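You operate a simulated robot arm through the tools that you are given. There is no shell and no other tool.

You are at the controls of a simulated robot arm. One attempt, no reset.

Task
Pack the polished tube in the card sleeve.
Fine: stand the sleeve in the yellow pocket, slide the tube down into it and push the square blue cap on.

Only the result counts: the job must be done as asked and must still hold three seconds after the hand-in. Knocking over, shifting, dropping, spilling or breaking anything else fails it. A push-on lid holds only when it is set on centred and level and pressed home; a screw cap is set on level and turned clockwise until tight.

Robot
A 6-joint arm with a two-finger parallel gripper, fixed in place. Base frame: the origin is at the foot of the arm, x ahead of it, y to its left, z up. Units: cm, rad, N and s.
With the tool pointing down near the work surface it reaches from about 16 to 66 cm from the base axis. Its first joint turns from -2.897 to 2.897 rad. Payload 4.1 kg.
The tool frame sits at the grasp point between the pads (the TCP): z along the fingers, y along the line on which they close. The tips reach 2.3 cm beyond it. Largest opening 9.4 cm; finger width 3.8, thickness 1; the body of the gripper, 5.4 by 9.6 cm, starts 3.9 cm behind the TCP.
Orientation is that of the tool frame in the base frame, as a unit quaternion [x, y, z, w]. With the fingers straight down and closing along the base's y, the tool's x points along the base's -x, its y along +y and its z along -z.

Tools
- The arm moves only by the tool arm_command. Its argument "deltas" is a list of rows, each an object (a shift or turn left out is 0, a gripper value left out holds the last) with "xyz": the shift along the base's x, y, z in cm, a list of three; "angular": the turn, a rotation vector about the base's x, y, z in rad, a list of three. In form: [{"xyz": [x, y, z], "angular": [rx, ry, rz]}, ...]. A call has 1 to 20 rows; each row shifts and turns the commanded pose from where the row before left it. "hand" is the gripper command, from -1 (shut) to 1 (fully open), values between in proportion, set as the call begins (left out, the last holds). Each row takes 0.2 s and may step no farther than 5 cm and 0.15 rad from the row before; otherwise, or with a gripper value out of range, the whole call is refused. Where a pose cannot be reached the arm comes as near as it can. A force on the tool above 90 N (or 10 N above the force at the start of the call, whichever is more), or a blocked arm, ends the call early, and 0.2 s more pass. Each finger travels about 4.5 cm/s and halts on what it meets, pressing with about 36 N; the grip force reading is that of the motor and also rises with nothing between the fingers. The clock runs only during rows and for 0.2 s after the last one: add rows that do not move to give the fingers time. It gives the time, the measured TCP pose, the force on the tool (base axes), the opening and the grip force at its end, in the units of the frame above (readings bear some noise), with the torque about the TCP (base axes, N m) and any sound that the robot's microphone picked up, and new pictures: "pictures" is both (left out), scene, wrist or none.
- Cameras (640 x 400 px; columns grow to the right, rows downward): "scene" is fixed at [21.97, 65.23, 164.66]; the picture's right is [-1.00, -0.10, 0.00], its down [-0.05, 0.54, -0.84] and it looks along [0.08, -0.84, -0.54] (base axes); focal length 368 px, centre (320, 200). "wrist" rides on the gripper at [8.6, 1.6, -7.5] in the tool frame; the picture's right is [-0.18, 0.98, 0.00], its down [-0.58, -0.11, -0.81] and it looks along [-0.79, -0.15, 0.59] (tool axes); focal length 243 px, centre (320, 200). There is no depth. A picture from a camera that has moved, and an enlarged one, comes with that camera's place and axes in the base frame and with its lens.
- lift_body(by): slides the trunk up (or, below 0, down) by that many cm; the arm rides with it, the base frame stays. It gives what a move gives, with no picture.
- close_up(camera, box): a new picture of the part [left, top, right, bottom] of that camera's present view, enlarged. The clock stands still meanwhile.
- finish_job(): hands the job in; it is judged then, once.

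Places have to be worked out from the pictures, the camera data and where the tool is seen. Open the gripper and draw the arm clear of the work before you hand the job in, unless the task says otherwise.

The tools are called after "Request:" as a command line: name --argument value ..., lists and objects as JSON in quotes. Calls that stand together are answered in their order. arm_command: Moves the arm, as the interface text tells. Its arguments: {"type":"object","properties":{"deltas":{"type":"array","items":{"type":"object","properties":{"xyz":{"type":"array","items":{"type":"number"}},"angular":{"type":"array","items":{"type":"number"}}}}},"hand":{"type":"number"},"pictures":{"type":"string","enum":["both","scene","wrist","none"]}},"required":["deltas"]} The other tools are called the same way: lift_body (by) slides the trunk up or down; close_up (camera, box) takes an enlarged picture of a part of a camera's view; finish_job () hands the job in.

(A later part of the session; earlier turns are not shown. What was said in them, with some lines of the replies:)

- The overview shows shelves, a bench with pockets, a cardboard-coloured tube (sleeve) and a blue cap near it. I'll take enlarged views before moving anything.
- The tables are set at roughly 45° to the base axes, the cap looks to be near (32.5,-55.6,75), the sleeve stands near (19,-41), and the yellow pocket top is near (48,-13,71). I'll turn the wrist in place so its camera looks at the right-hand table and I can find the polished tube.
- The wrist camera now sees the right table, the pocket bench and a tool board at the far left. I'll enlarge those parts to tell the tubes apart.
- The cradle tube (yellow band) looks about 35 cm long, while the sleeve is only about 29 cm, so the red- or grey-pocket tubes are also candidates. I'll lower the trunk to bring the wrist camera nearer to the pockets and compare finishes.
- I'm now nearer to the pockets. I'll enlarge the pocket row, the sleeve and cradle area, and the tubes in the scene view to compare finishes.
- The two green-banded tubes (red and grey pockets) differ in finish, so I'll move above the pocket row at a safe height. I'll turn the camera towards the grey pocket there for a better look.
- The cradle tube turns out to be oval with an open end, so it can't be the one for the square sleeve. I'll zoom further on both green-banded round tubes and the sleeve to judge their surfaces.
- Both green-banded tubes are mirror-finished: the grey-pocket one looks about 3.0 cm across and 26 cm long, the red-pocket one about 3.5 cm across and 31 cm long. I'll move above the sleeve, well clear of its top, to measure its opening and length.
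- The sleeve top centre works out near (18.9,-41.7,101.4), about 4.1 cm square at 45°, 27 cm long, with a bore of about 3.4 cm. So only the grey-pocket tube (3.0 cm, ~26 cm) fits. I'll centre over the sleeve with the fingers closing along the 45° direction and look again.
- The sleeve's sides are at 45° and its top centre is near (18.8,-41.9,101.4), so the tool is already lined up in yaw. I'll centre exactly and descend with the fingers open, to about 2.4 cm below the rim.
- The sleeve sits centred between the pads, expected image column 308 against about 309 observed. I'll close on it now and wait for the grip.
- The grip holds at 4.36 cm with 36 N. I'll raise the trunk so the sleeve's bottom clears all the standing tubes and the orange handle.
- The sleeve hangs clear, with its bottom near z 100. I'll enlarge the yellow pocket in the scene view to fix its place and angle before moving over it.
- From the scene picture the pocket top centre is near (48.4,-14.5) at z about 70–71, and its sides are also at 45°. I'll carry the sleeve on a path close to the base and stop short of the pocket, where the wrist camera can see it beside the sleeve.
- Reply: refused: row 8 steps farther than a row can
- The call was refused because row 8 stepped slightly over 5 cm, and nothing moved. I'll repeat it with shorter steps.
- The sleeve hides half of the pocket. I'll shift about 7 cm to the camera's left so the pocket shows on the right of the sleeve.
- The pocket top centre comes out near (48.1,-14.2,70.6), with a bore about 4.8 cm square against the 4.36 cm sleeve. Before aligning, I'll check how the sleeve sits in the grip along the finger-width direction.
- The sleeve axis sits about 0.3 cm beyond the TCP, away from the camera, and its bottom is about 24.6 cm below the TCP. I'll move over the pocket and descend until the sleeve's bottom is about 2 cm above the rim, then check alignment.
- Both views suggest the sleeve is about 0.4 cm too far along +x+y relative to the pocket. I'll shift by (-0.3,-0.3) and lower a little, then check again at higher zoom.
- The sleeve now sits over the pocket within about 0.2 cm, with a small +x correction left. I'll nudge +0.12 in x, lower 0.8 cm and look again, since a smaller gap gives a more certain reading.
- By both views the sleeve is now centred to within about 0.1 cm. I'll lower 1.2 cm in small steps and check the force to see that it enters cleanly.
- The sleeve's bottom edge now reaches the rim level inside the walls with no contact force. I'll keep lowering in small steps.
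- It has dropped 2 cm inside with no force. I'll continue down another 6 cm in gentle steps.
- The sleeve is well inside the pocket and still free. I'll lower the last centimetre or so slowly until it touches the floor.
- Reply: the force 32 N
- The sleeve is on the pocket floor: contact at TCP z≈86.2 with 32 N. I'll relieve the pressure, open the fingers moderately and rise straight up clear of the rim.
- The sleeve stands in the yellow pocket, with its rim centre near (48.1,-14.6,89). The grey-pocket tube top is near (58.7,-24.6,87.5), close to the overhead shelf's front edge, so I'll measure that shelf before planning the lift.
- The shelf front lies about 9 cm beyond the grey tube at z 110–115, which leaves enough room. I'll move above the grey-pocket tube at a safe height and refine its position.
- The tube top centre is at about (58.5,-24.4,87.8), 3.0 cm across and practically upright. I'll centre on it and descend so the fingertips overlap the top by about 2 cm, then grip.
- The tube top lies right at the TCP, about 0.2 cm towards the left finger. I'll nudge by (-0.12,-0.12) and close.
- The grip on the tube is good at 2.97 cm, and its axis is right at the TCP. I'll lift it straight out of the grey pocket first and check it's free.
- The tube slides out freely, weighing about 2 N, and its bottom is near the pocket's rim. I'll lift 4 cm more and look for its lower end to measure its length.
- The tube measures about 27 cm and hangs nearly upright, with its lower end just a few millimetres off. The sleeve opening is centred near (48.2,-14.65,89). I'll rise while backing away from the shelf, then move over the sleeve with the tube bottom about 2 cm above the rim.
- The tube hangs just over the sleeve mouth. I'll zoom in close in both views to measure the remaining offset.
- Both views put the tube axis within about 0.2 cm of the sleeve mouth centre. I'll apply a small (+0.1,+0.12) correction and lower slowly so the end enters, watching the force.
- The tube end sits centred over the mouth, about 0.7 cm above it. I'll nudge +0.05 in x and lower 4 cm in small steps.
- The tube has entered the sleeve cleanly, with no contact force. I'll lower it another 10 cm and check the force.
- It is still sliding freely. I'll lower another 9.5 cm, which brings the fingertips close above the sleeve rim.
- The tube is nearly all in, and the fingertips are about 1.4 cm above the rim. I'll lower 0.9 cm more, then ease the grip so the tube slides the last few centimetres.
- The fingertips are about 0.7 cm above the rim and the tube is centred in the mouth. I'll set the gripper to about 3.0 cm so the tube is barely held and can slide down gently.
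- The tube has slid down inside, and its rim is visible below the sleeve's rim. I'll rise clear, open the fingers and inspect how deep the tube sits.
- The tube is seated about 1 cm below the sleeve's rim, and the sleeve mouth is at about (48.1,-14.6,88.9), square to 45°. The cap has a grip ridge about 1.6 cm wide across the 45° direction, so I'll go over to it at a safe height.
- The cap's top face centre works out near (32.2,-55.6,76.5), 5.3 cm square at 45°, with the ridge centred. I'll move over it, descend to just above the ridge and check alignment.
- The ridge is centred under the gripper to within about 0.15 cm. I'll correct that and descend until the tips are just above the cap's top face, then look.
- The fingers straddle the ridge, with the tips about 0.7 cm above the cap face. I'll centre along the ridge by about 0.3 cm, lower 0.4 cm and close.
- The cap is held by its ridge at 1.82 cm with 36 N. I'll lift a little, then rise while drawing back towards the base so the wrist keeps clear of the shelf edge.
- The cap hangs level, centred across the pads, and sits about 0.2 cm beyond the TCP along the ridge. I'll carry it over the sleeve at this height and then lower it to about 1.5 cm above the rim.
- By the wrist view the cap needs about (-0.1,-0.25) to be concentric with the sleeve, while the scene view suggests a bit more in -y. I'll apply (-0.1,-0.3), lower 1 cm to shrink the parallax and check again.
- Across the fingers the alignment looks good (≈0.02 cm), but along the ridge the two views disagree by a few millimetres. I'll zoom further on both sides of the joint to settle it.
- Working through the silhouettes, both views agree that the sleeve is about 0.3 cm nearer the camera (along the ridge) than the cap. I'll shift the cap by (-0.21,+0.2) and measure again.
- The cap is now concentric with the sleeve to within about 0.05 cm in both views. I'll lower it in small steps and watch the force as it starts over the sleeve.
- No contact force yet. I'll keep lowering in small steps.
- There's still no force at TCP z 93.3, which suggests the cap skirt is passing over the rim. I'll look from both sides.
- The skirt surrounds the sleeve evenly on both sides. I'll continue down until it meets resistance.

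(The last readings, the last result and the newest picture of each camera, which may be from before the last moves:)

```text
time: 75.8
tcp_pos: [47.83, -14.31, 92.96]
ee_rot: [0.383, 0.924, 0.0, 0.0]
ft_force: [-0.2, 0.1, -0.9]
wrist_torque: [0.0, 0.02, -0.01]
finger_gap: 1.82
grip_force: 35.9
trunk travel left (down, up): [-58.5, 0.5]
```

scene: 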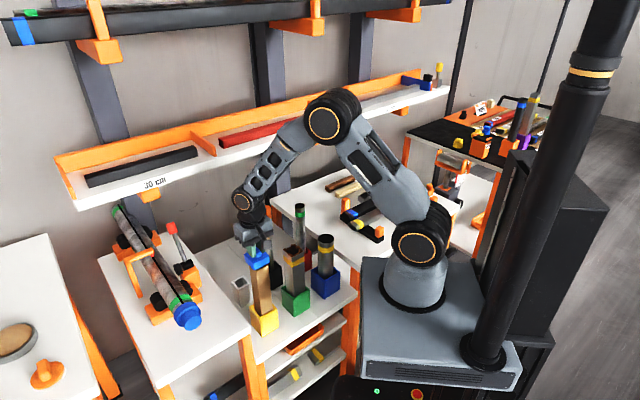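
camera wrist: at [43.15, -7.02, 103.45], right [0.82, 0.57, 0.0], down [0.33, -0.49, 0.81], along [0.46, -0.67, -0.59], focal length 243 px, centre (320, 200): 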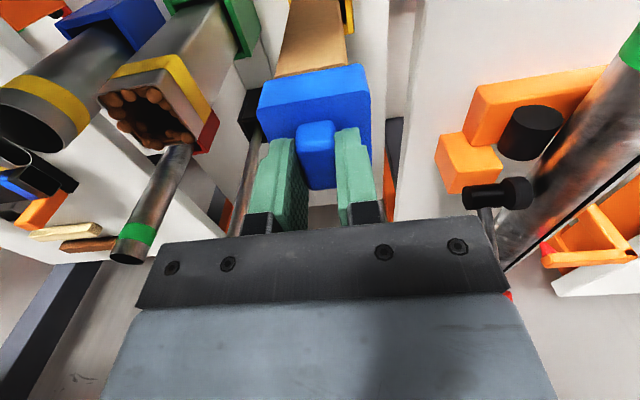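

Request:
arm_command --deltas '[{"xyz": [0, 0, -0.2]}, {"xyz": [0, 0, -0.2]}, {"xyz": [0, 0, -0.2]}, {}]' --pictures "none"

```text
time: 76.8
tcp_pos: [47.77, -14.42, 92.51]
ee_rot: [0.383, 0.924, 0.0, 0.003]
ft_force: [0.8, -0.3, 27.1]
wrist_torque: [-0.08, -0.12, -0.01]
finger_gap: 1.84
grip_force: 35.8
trunk travel left (down, up): [-58.5, 0.5]
```

Resistance has started: 27 N at TCP z 92.5. I'll look at the joint before pressing further.

Request:
close_up --camera "scene" --box '[240, 245, 290, 285]'

Request:
close_up --camera "wrist" --box '[240, 20, 400, 200]'

```text
10.00 times, centred on (265, 265) of scene
camera zoom: at [21.97, 65.23, 164.66], right [-1.0, -0.1, 0.0], down [-0.05, 0.54, -0.84], along [0.08, -0.84, -0.54], focal length 3675 px, centre (870, -450)
```

zoom: 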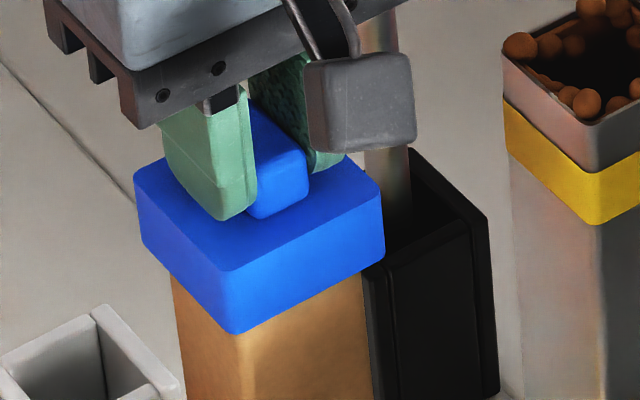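

```text
2.22 times, centred on (320, 110) of wrist
camera zoom: at [42.81, -7.13, 99.84], right [0.82, 0.57, 0.0], down [0.33, -0.49, 0.81], along [0.46, -0.67, -0.59], focal length 539 px, centre (320, 400)
```

zoom: 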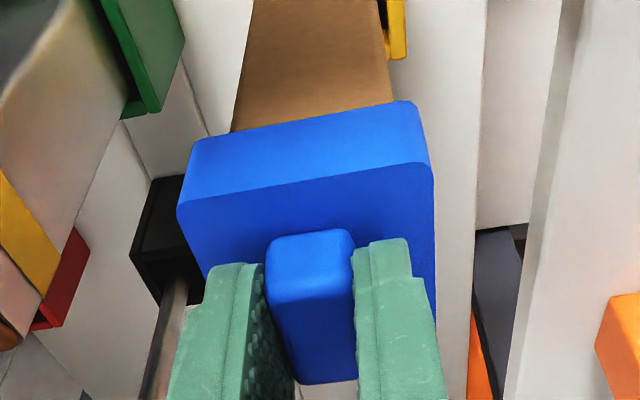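

The cap looks level and nearly flush: its top is only about 0.3 cm above where the sleeve rim lies. I'll press further in small increments, reading force and height.

Request:
arm_command --deltas '[{"xyz": [0, 0, -0.2]}, {"xyz": [0, 0, -0.1]}, {}]' --pictures "none"

```text
time: 77.6
tcp_pos: [47.68, -14.51, 92.32]
ee_rot: [0.383, 0.924, 0.001, 0.004]
ft_force: [2.3, 0.7, 45.9]
wrist_torque: [-0.04, -0.07, -0.01]
finger_gap: 1.79
grip_force: 36.0
trunk travel left (down, up): [-58.5, 0.5]
```

Force has risen to 46 N with about 0.2 cm of travel and negligible torque. I'll press a little more, staying below the 90 N stop.

Request:
arm_command --deltas '[{"xyz": [0, 0, -0.2]}, {"xyz": [0, 0, -0.1]}, {}]' --pictures "none"

Request:
close_up --camera "scene" --box '[240, 245, 290, 285]'

Request:
close_up --camera "wrist" --box '[240, 20, 400, 200]'

```text
time: 78.4
tcp_pos: [47.87, -14.41, 92.37]
ee_rot: [0.383, 0.924, 0.001, 0.006]
ft_force: [-2.5, -2.3, 60.8]
wrist_torque: [-0.03, 0.3, -0.03]
finger_gap: 1.79
grip_force: 36.2
trunk travel left (down, up): [-58.5, 0.5]
```

```text
10.00 times, centred on (265, 265) of scene
camera zoom: at [21.97, 65.23, 164.66], right [-1.0, -0.1, 0.0], down [-0.05, 0.54, -0.84], along [0.08, -0.84, -0.54], focal length 3675 px, centre (870, -450)
```

zoom: 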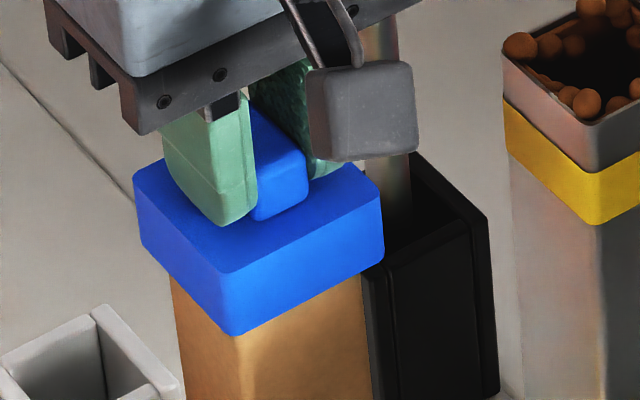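

```text
2.22 times, centred on (320, 110) of wrist
camera zoom: at [42.76, -7.05, 99.64], right [0.83, 0.56, 0.01], down [0.33, -0.49, 0.81], along [0.46, -0.67, -0.58], focal length 539 px, centre (320, 400)
```

zoom: 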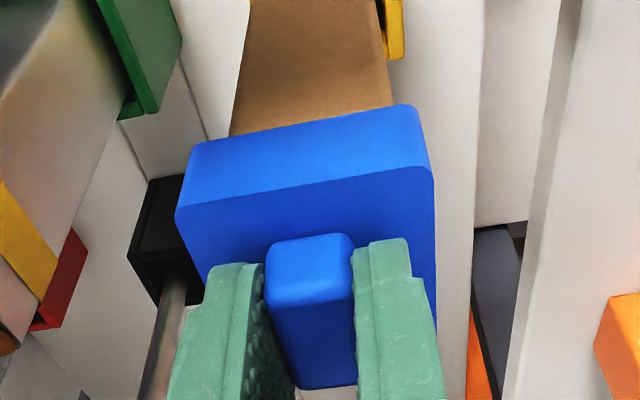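

The cap is at a firm stop: the force rose to 61 N with no further travel, and it sits level and centred. I'll ease off the load, open the fingers and rise to inspect it.

Request:
arm_command --deltas '[{"xyz": [0, 0, 0.3]}, {"xyz": [0, 0, 0.3]}, {}]' --pictures "none"

Request:
arm_command --deltas '[{}, {}, {}, {"xyz": [0, 0, 1]}, {"xyz": [0, 0, 2]}, {"xyz": [0, 0, 2]}, {}]' --hand -0.1

Request:
close_up --camera "scene" --box '[240, 245, 290, 285]'

Request:
close_up --camera "wrist" --box '[240, 20, 400, 200]'

```text
time: 79.2
tcp_pos: [47.72, -14.36, 92.32]
ee_rot: [0.382, 0.924, 0.0, 0.0]
ft_force: [1.1, -2.5, 18.9]
wrist_torque: [-0.35, -0.33, -0.03]
finger_gap: 1.84
grip_force: 36.4
trunk travel left (down, up): [-58.5, 0.5]
```

```text
time: 80.8
tcp_pos: [47.93, -14.36, 97.61]
ee_rot: [0.383, 0.924, -0.001, -0.001]
ft_force: [0.4, 0.1, 0.3]
wrist_torque: [0.03, -0.02, 0.0]
finger_gap: 4.23
grip_force: 0.0
trunk travel left (down, up): [-58.5, 0.5]
camera wrist: at [42.94, -7.11, 104.94], right [0.82, 0.57, 0.0], down [0.33, -0.49, 0.81], along [0.46, -0.67, -0.59], focal length 243 px, centre (320, 200)
```

scene: 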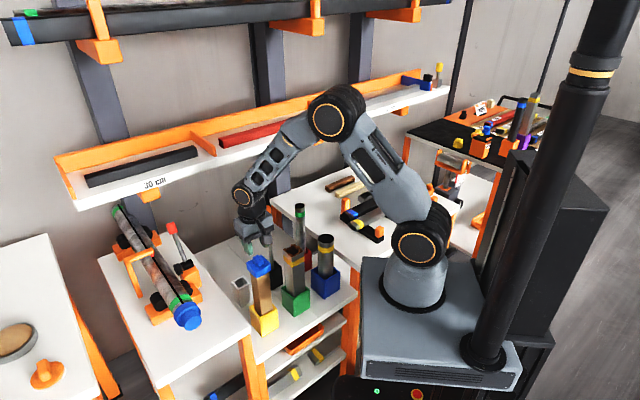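
wrist: 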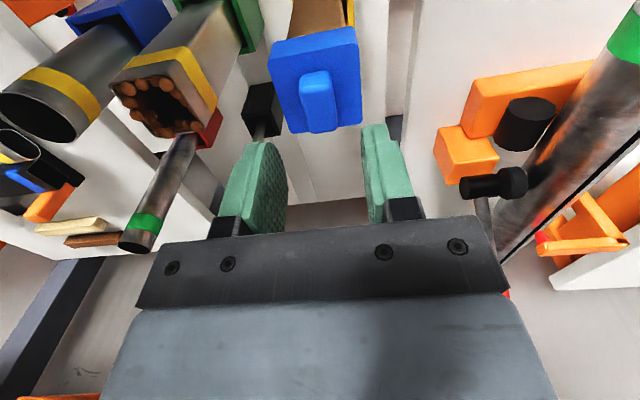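

```text
10.00 times, centred on (265, 265) of scene
camera zoom: at [21.97, 65.23, 164.66], right [-1.0, -0.1, 0.0], down [-0.05, 0.54, -0.84], along [0.08, -0.84, -0.54], focal length 3675 px, centre (870, -450)
```

zoom: 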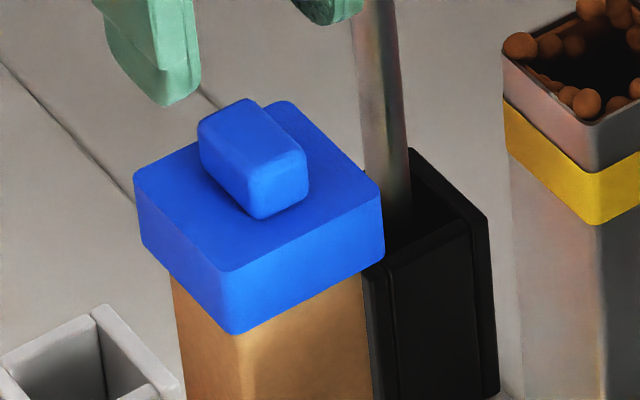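

```text
2.22 times, centred on (320, 110) of wrist
camera zoom: at [42.94, -7.11, 104.94], right [0.82, 0.57, 0.0], down [0.33, -0.49, 0.81], along [0.46, -0.67, -0.59], focal length 539 px, centre (320, 400)
```

zoom: 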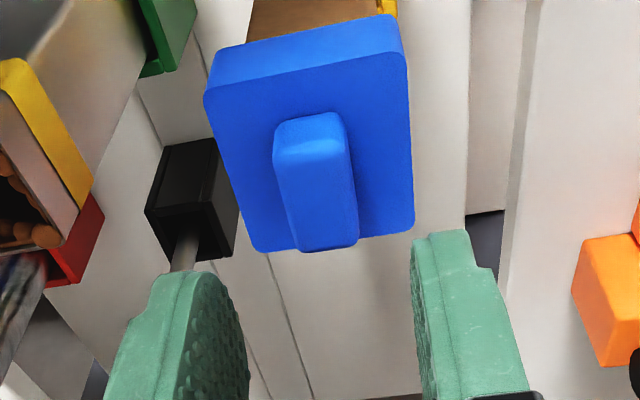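

The cap stayed on and its top face measures square and level (all four sides 5.5 cm in the same plane). To make sure it is pressed home, I'll close the fingers, centre over the ridge and press straight down once more.

Request:
arm_command --deltas '[{"xyz": [0.08, -0.14, 0]}, {}, {}, {}, {}, {}]' --hand -1 --pictures "none"

Request:
arm_command --deltas '[{"xyz": [0, 0, -1]}, {"xyz": [0, 0, -1]}, {"xyz": [0, 0, -0.5]}, {"xyz": [0, 0, -0.3]}, {}]' --pictures "none"

Request:
close_up --camera "scene" --box '[240, 240, 290, 280]'

Request:
close_up --camera "wrist" --box '[240, 40, 400, 220]'

```text
time: 82.2
tcp_pos: [47.99, -14.53, 97.39]
ee_rot: [0.382, 0.924, 0.0, 0.0]
ft_force: [0.0, -0.6, 0.0]
wrist_torque: [-0.04, 0.01, 0.02]
finger_gap: 0.0
grip_force: 36.1
trunk travel left (down, up): [-58.5, 0.5]
```

```text
time: 83.4
tcp_pos: [47.87, -14.51, 94.46]
ee_rot: [0.382, 0.924, -0.001, -0.001]
ft_force: [0.1, -0.5, 0.7]
wrist_torque: [-0.01, 0.0, -0.01]
finger_gap: 0.01
grip_force: 35.8
trunk travel left (down, up): [-58.5, 0.5]
```

```text
10.00 times, centred on (265, 260) of scene
camera zoom: at [21.97, 65.23, 164.66], right [-1.0, -0.1, 0.0], down [-0.05, 0.54, -0.84], along [0.08, -0.84, -0.54], focal length 3675 px, centre (870, -400)
```

zoom: 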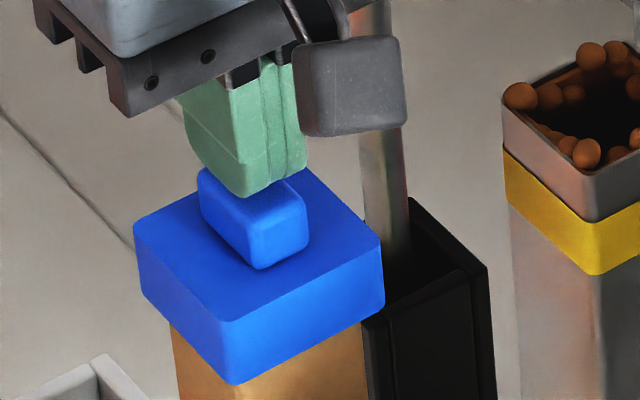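

```text
2.22 times, centred on (320, 130) of wrist
camera zoom: at [42.95, -7.27, 101.97], right [0.82, 0.57, 0.0], down [0.33, -0.49, 0.81], along [0.46, -0.67, -0.59], focal length 539 px, centre (320, 356)
```

zoom: 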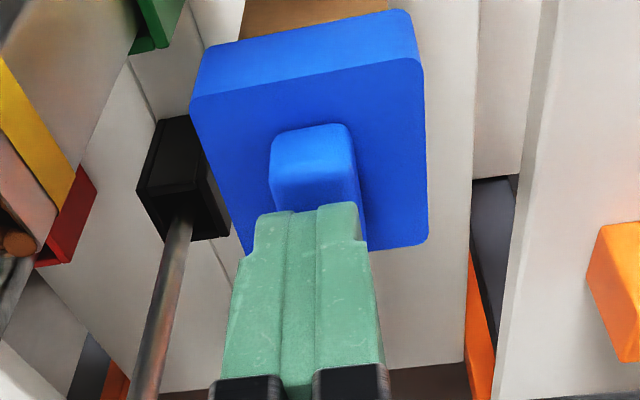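

The closed fingertips are centred about half a centimetre above the ridge. I'll press down in small steps to roughly 70 N and see whether the cap moves.

Request:
arm_command --deltas '[{"xyz": [0, 0, -0.2]}, {"xyz": [0, 0, -0.2]}, {"xyz": [0, 0, -0.2]}, {"xyz": [0, 0, -0.2]}, {}]' --pictures "none"

```text
time: 84.6
tcp_pos: [47.94, -14.47, 94.1]
ee_rot: [0.383, 0.924, 0.0, 0.005]
ft_force: [1.2, -1.7, 44.9]
wrist_torque: [0.03, 0.02, 0.03]
finger_gap: 0.0
grip_force: 36.7
trunk travel left (down, up): [-58.5, 0.5]
```

Contact is at TCP z 94.1 with 45 N, and the position is stiff. I'll press a bit more to confirm there is no further travel.

Request:
arm_command --deltas '[{"xyz": [0, 0, -0.15]}, {"xyz": [0, 0, -0.15]}, {}]' --pictures "none"

Request:
close_up --camera "scene" --box '[240, 240, 290, 280]'

```text
time: 85.4
tcp_pos: [47.96, -14.53, 93.97]
ee_rot: [0.382, 0.924, 0.001, 0.007]
ft_force: [-0.1, -1.5, 63.3]
wrist_torque: [0.16, 0.21, 0.01]
finger_gap: 0.0
grip_force: 36.1
trunk travel left (down, up): [-58.5, 0.5]
```

```text
10.00 times, centred on (265, 260) of scene
camera zoom: at [21.97, 65.23, 164.66], right [-1.0, -0.1, 0.0], down [-0.05, 0.54, -0.84], along [0.08, -0.84, -0.54], focal length 3675 px, centre (870, -400)
```

zoom: 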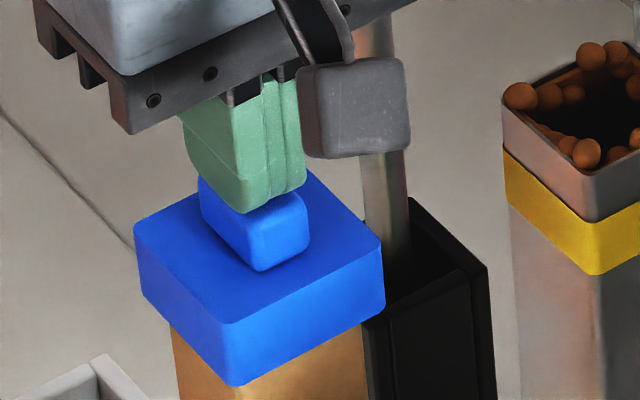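

The cap hasn't moved relative to the sleeve at 63 N, so it is on its stop. I'll give one last slightly firmer press, then withdraw.

Request:
arm_command --deltas '[{"xyz": [0, 0, -0.15]}, {"xyz": [0, 0, -0.1]}, {}]' --pictures "none"

Request:
arm_command --deltas '[{"xyz": [0, 0, 0.4]}, {"xyz": [0, 0, 1]}, {"xyz": [0, 0, 2]}, {"xyz": [0, 0, 2.5]}, {"xyz": [0, 0, 2.5]}, {}]'

Request:
close_up --camera "scene" --box '[235, 245, 295, 345]'

Request:
close_up --camera "wrist" --box '[240, 0, 400, 140]'

```text
time: 86.2
tcp_pos: [47.93, -14.33, 94.05]
ee_rot: [0.382, 0.924, 0.002, 0.008]
ft_force: [-1.4, -1.6, 75.9]
wrist_torque: [0.27, 0.37, -0.04]
finger_gap: 0.0
grip_force: 35.7
trunk travel left (down, up): [-58.5, 0.5]
```

```text
time: 87.6
tcp_pos: [47.93, -14.63, 101.73]
ee_rot: [0.382, 0.924, 0.0, 0.0]
ft_force: [-0.5, 0.3, -0.1]
wrist_torque: [-0.02, 0.01, 0.01]
finger_gap: 0.0
grip_force: 36.6
trunk travel left (down, up): [-58.5, 0.5]
camera wrist: at [43.04, -7.29, 109.18], right [0.82, 0.57, 0.0], down [0.33, -0.49, 0.81], along [0.46, -0.67, -0.59], focal length 243 px, centre (320, 200)
```

scene: 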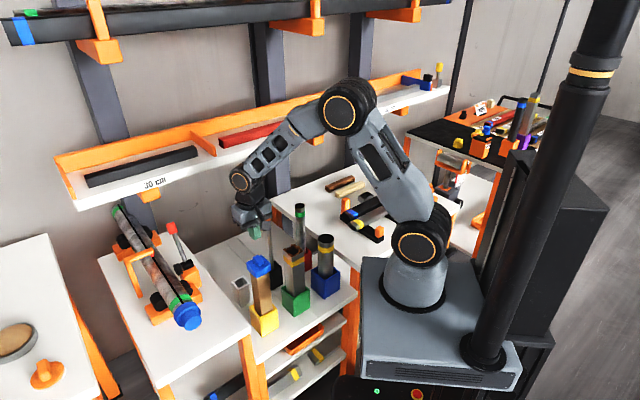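
wrist: 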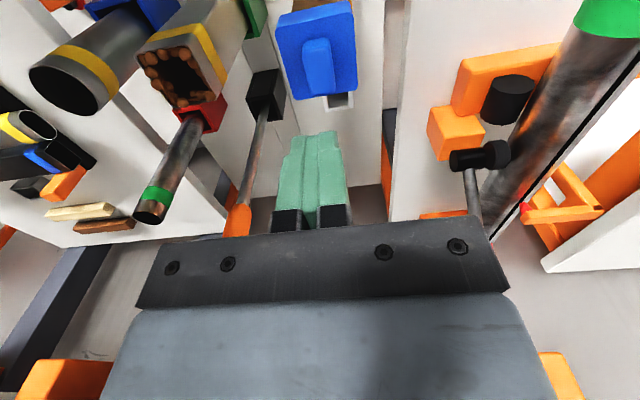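

```text
4.00 times, centred on (265, 295) of scene
camera zoom: at [21.97, 65.23, 164.66], right [-1.0, -0.1, 0.0], down [-0.05, 0.54, -0.84], along [0.08, -0.84, -0.54], focal length 1470 px, centre (540, -180)
```

zoom: 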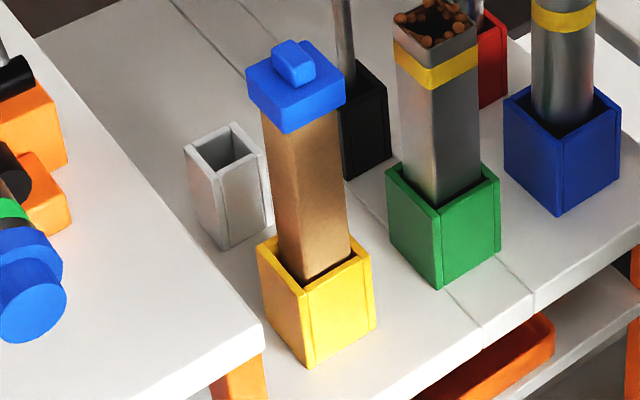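

```text
2.86 times, centred on (320, 70) of wrist
camera zoom: at [43.04, -7.29, 109.18], right [0.82, 0.57, 0.0], down [0.33, -0.49, 0.81], along [0.46, -0.67, -0.59], focal length 693 px, centre (320, 571)
```

zoom: 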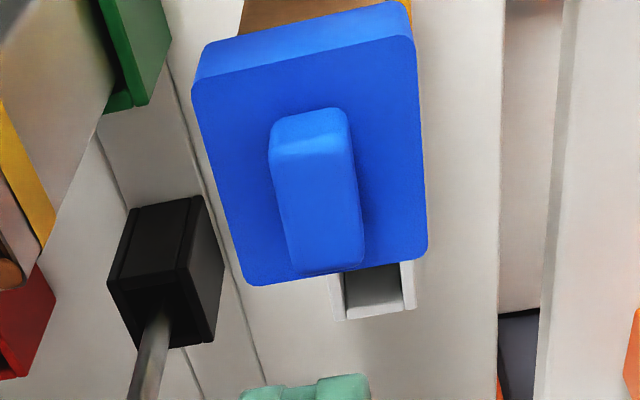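

The cap sits level and centred on the sleeve, the stack stands in the yellow pocket and nothing else has moved. I'll open the gripper and draw the arm up and back clear of the work.

Request:
arm_command --deltas '[{"xyz": [0, 0, 4]}, {"xyz": [0, 0, 4]}, {"xyz": [-2, 0.5, 4]}, {"xyz": [-3, 0.5, 3]}, {"xyz": [-4, 0.5, 2]}, {"xyz": [-4, 0.5, 1]}, {"xyz": [-4, 0.3, 0]}, {}, {}, {}]' --hand 1

Request:
close_up --camera "scene" --box '[190, 160, 350, 360]'

```text
time: 89.8
tcp_pos: [30.73, -12.35, 119.48]
ee_rot: [0.383, 0.924, 0.0, 0.0]
ft_force: [0.0, 0.4, -0.1]
wrist_torque: [0.0, -0.03, -0.01]
finger_gap: 9.39
grip_force: 0.0
trunk travel left (down, up): [-58.5, 0.5]
camera wrist: at [25.91, -5.1, 126.91], right [0.82, 0.57, 0.0], down [0.33, -0.49, 0.81], along [0.46, -0.67, -0.59], focal length 243 px, centre (320, 200)
```

scene: 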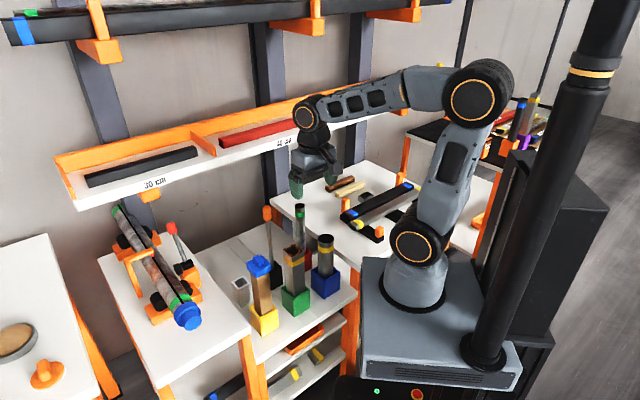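
wrist: 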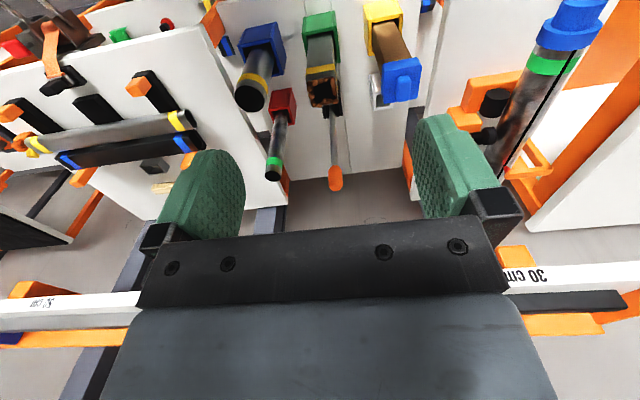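

```text
2.00 times, centred on (270, 260) of scene
camera zoom: at [21.97, 65.23, 164.66], right [-1.0, -0.1, 0.0], down [-0.05, 0.54, -0.84], along [0.08, -0.84, -0.54], focal length 735 px, centre (420, 80)
```

zoom: 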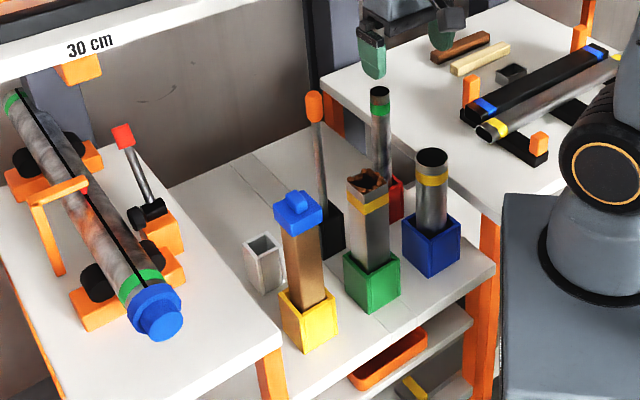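

The sleeve stands in the yellow pocket with the tube inside and the blue cap seated level. The arm is clear with the gripper open, and everything else is where it was, so I'm handing the job in.

Request:
finish_job

```text
The job is handed in.
```

The polished tube is packed: the card sleeve stands in the yellow pocket, the tube is inside it, and the square blue cap is pushed on. I've handed the job in, but the tool reported no verdict, so I don't know yet how it was judged.

- **Tube choice:** Two round tubes had a mirror finish, one in the grey pocket and one in the red. I used the grey-pocket one, about 3.0 cm across and 26–27 cm long. The red-pocket one, at about 31 cm, is longer than the sleeve (27–28 cm).
- **Tube fit:** I released the tube with its top about 4 cm above its resting height, and it slid down the rest of the way by itself. Its top rests about 1 cm below the sleeve's rim.
- **Cap:** I centred it to within about 0.05 cm and pressed it to a firm stop. After I let go of it, I pressed again to 76 N with closed fingers and it did not move further. It looked level, but I heard no click, so the firm stop is my only sign that it is fully home.
- **Surroundings:** In the final pictures nothing else on the benches appears to have moved. The gripper is open and the arm is clear of the work.
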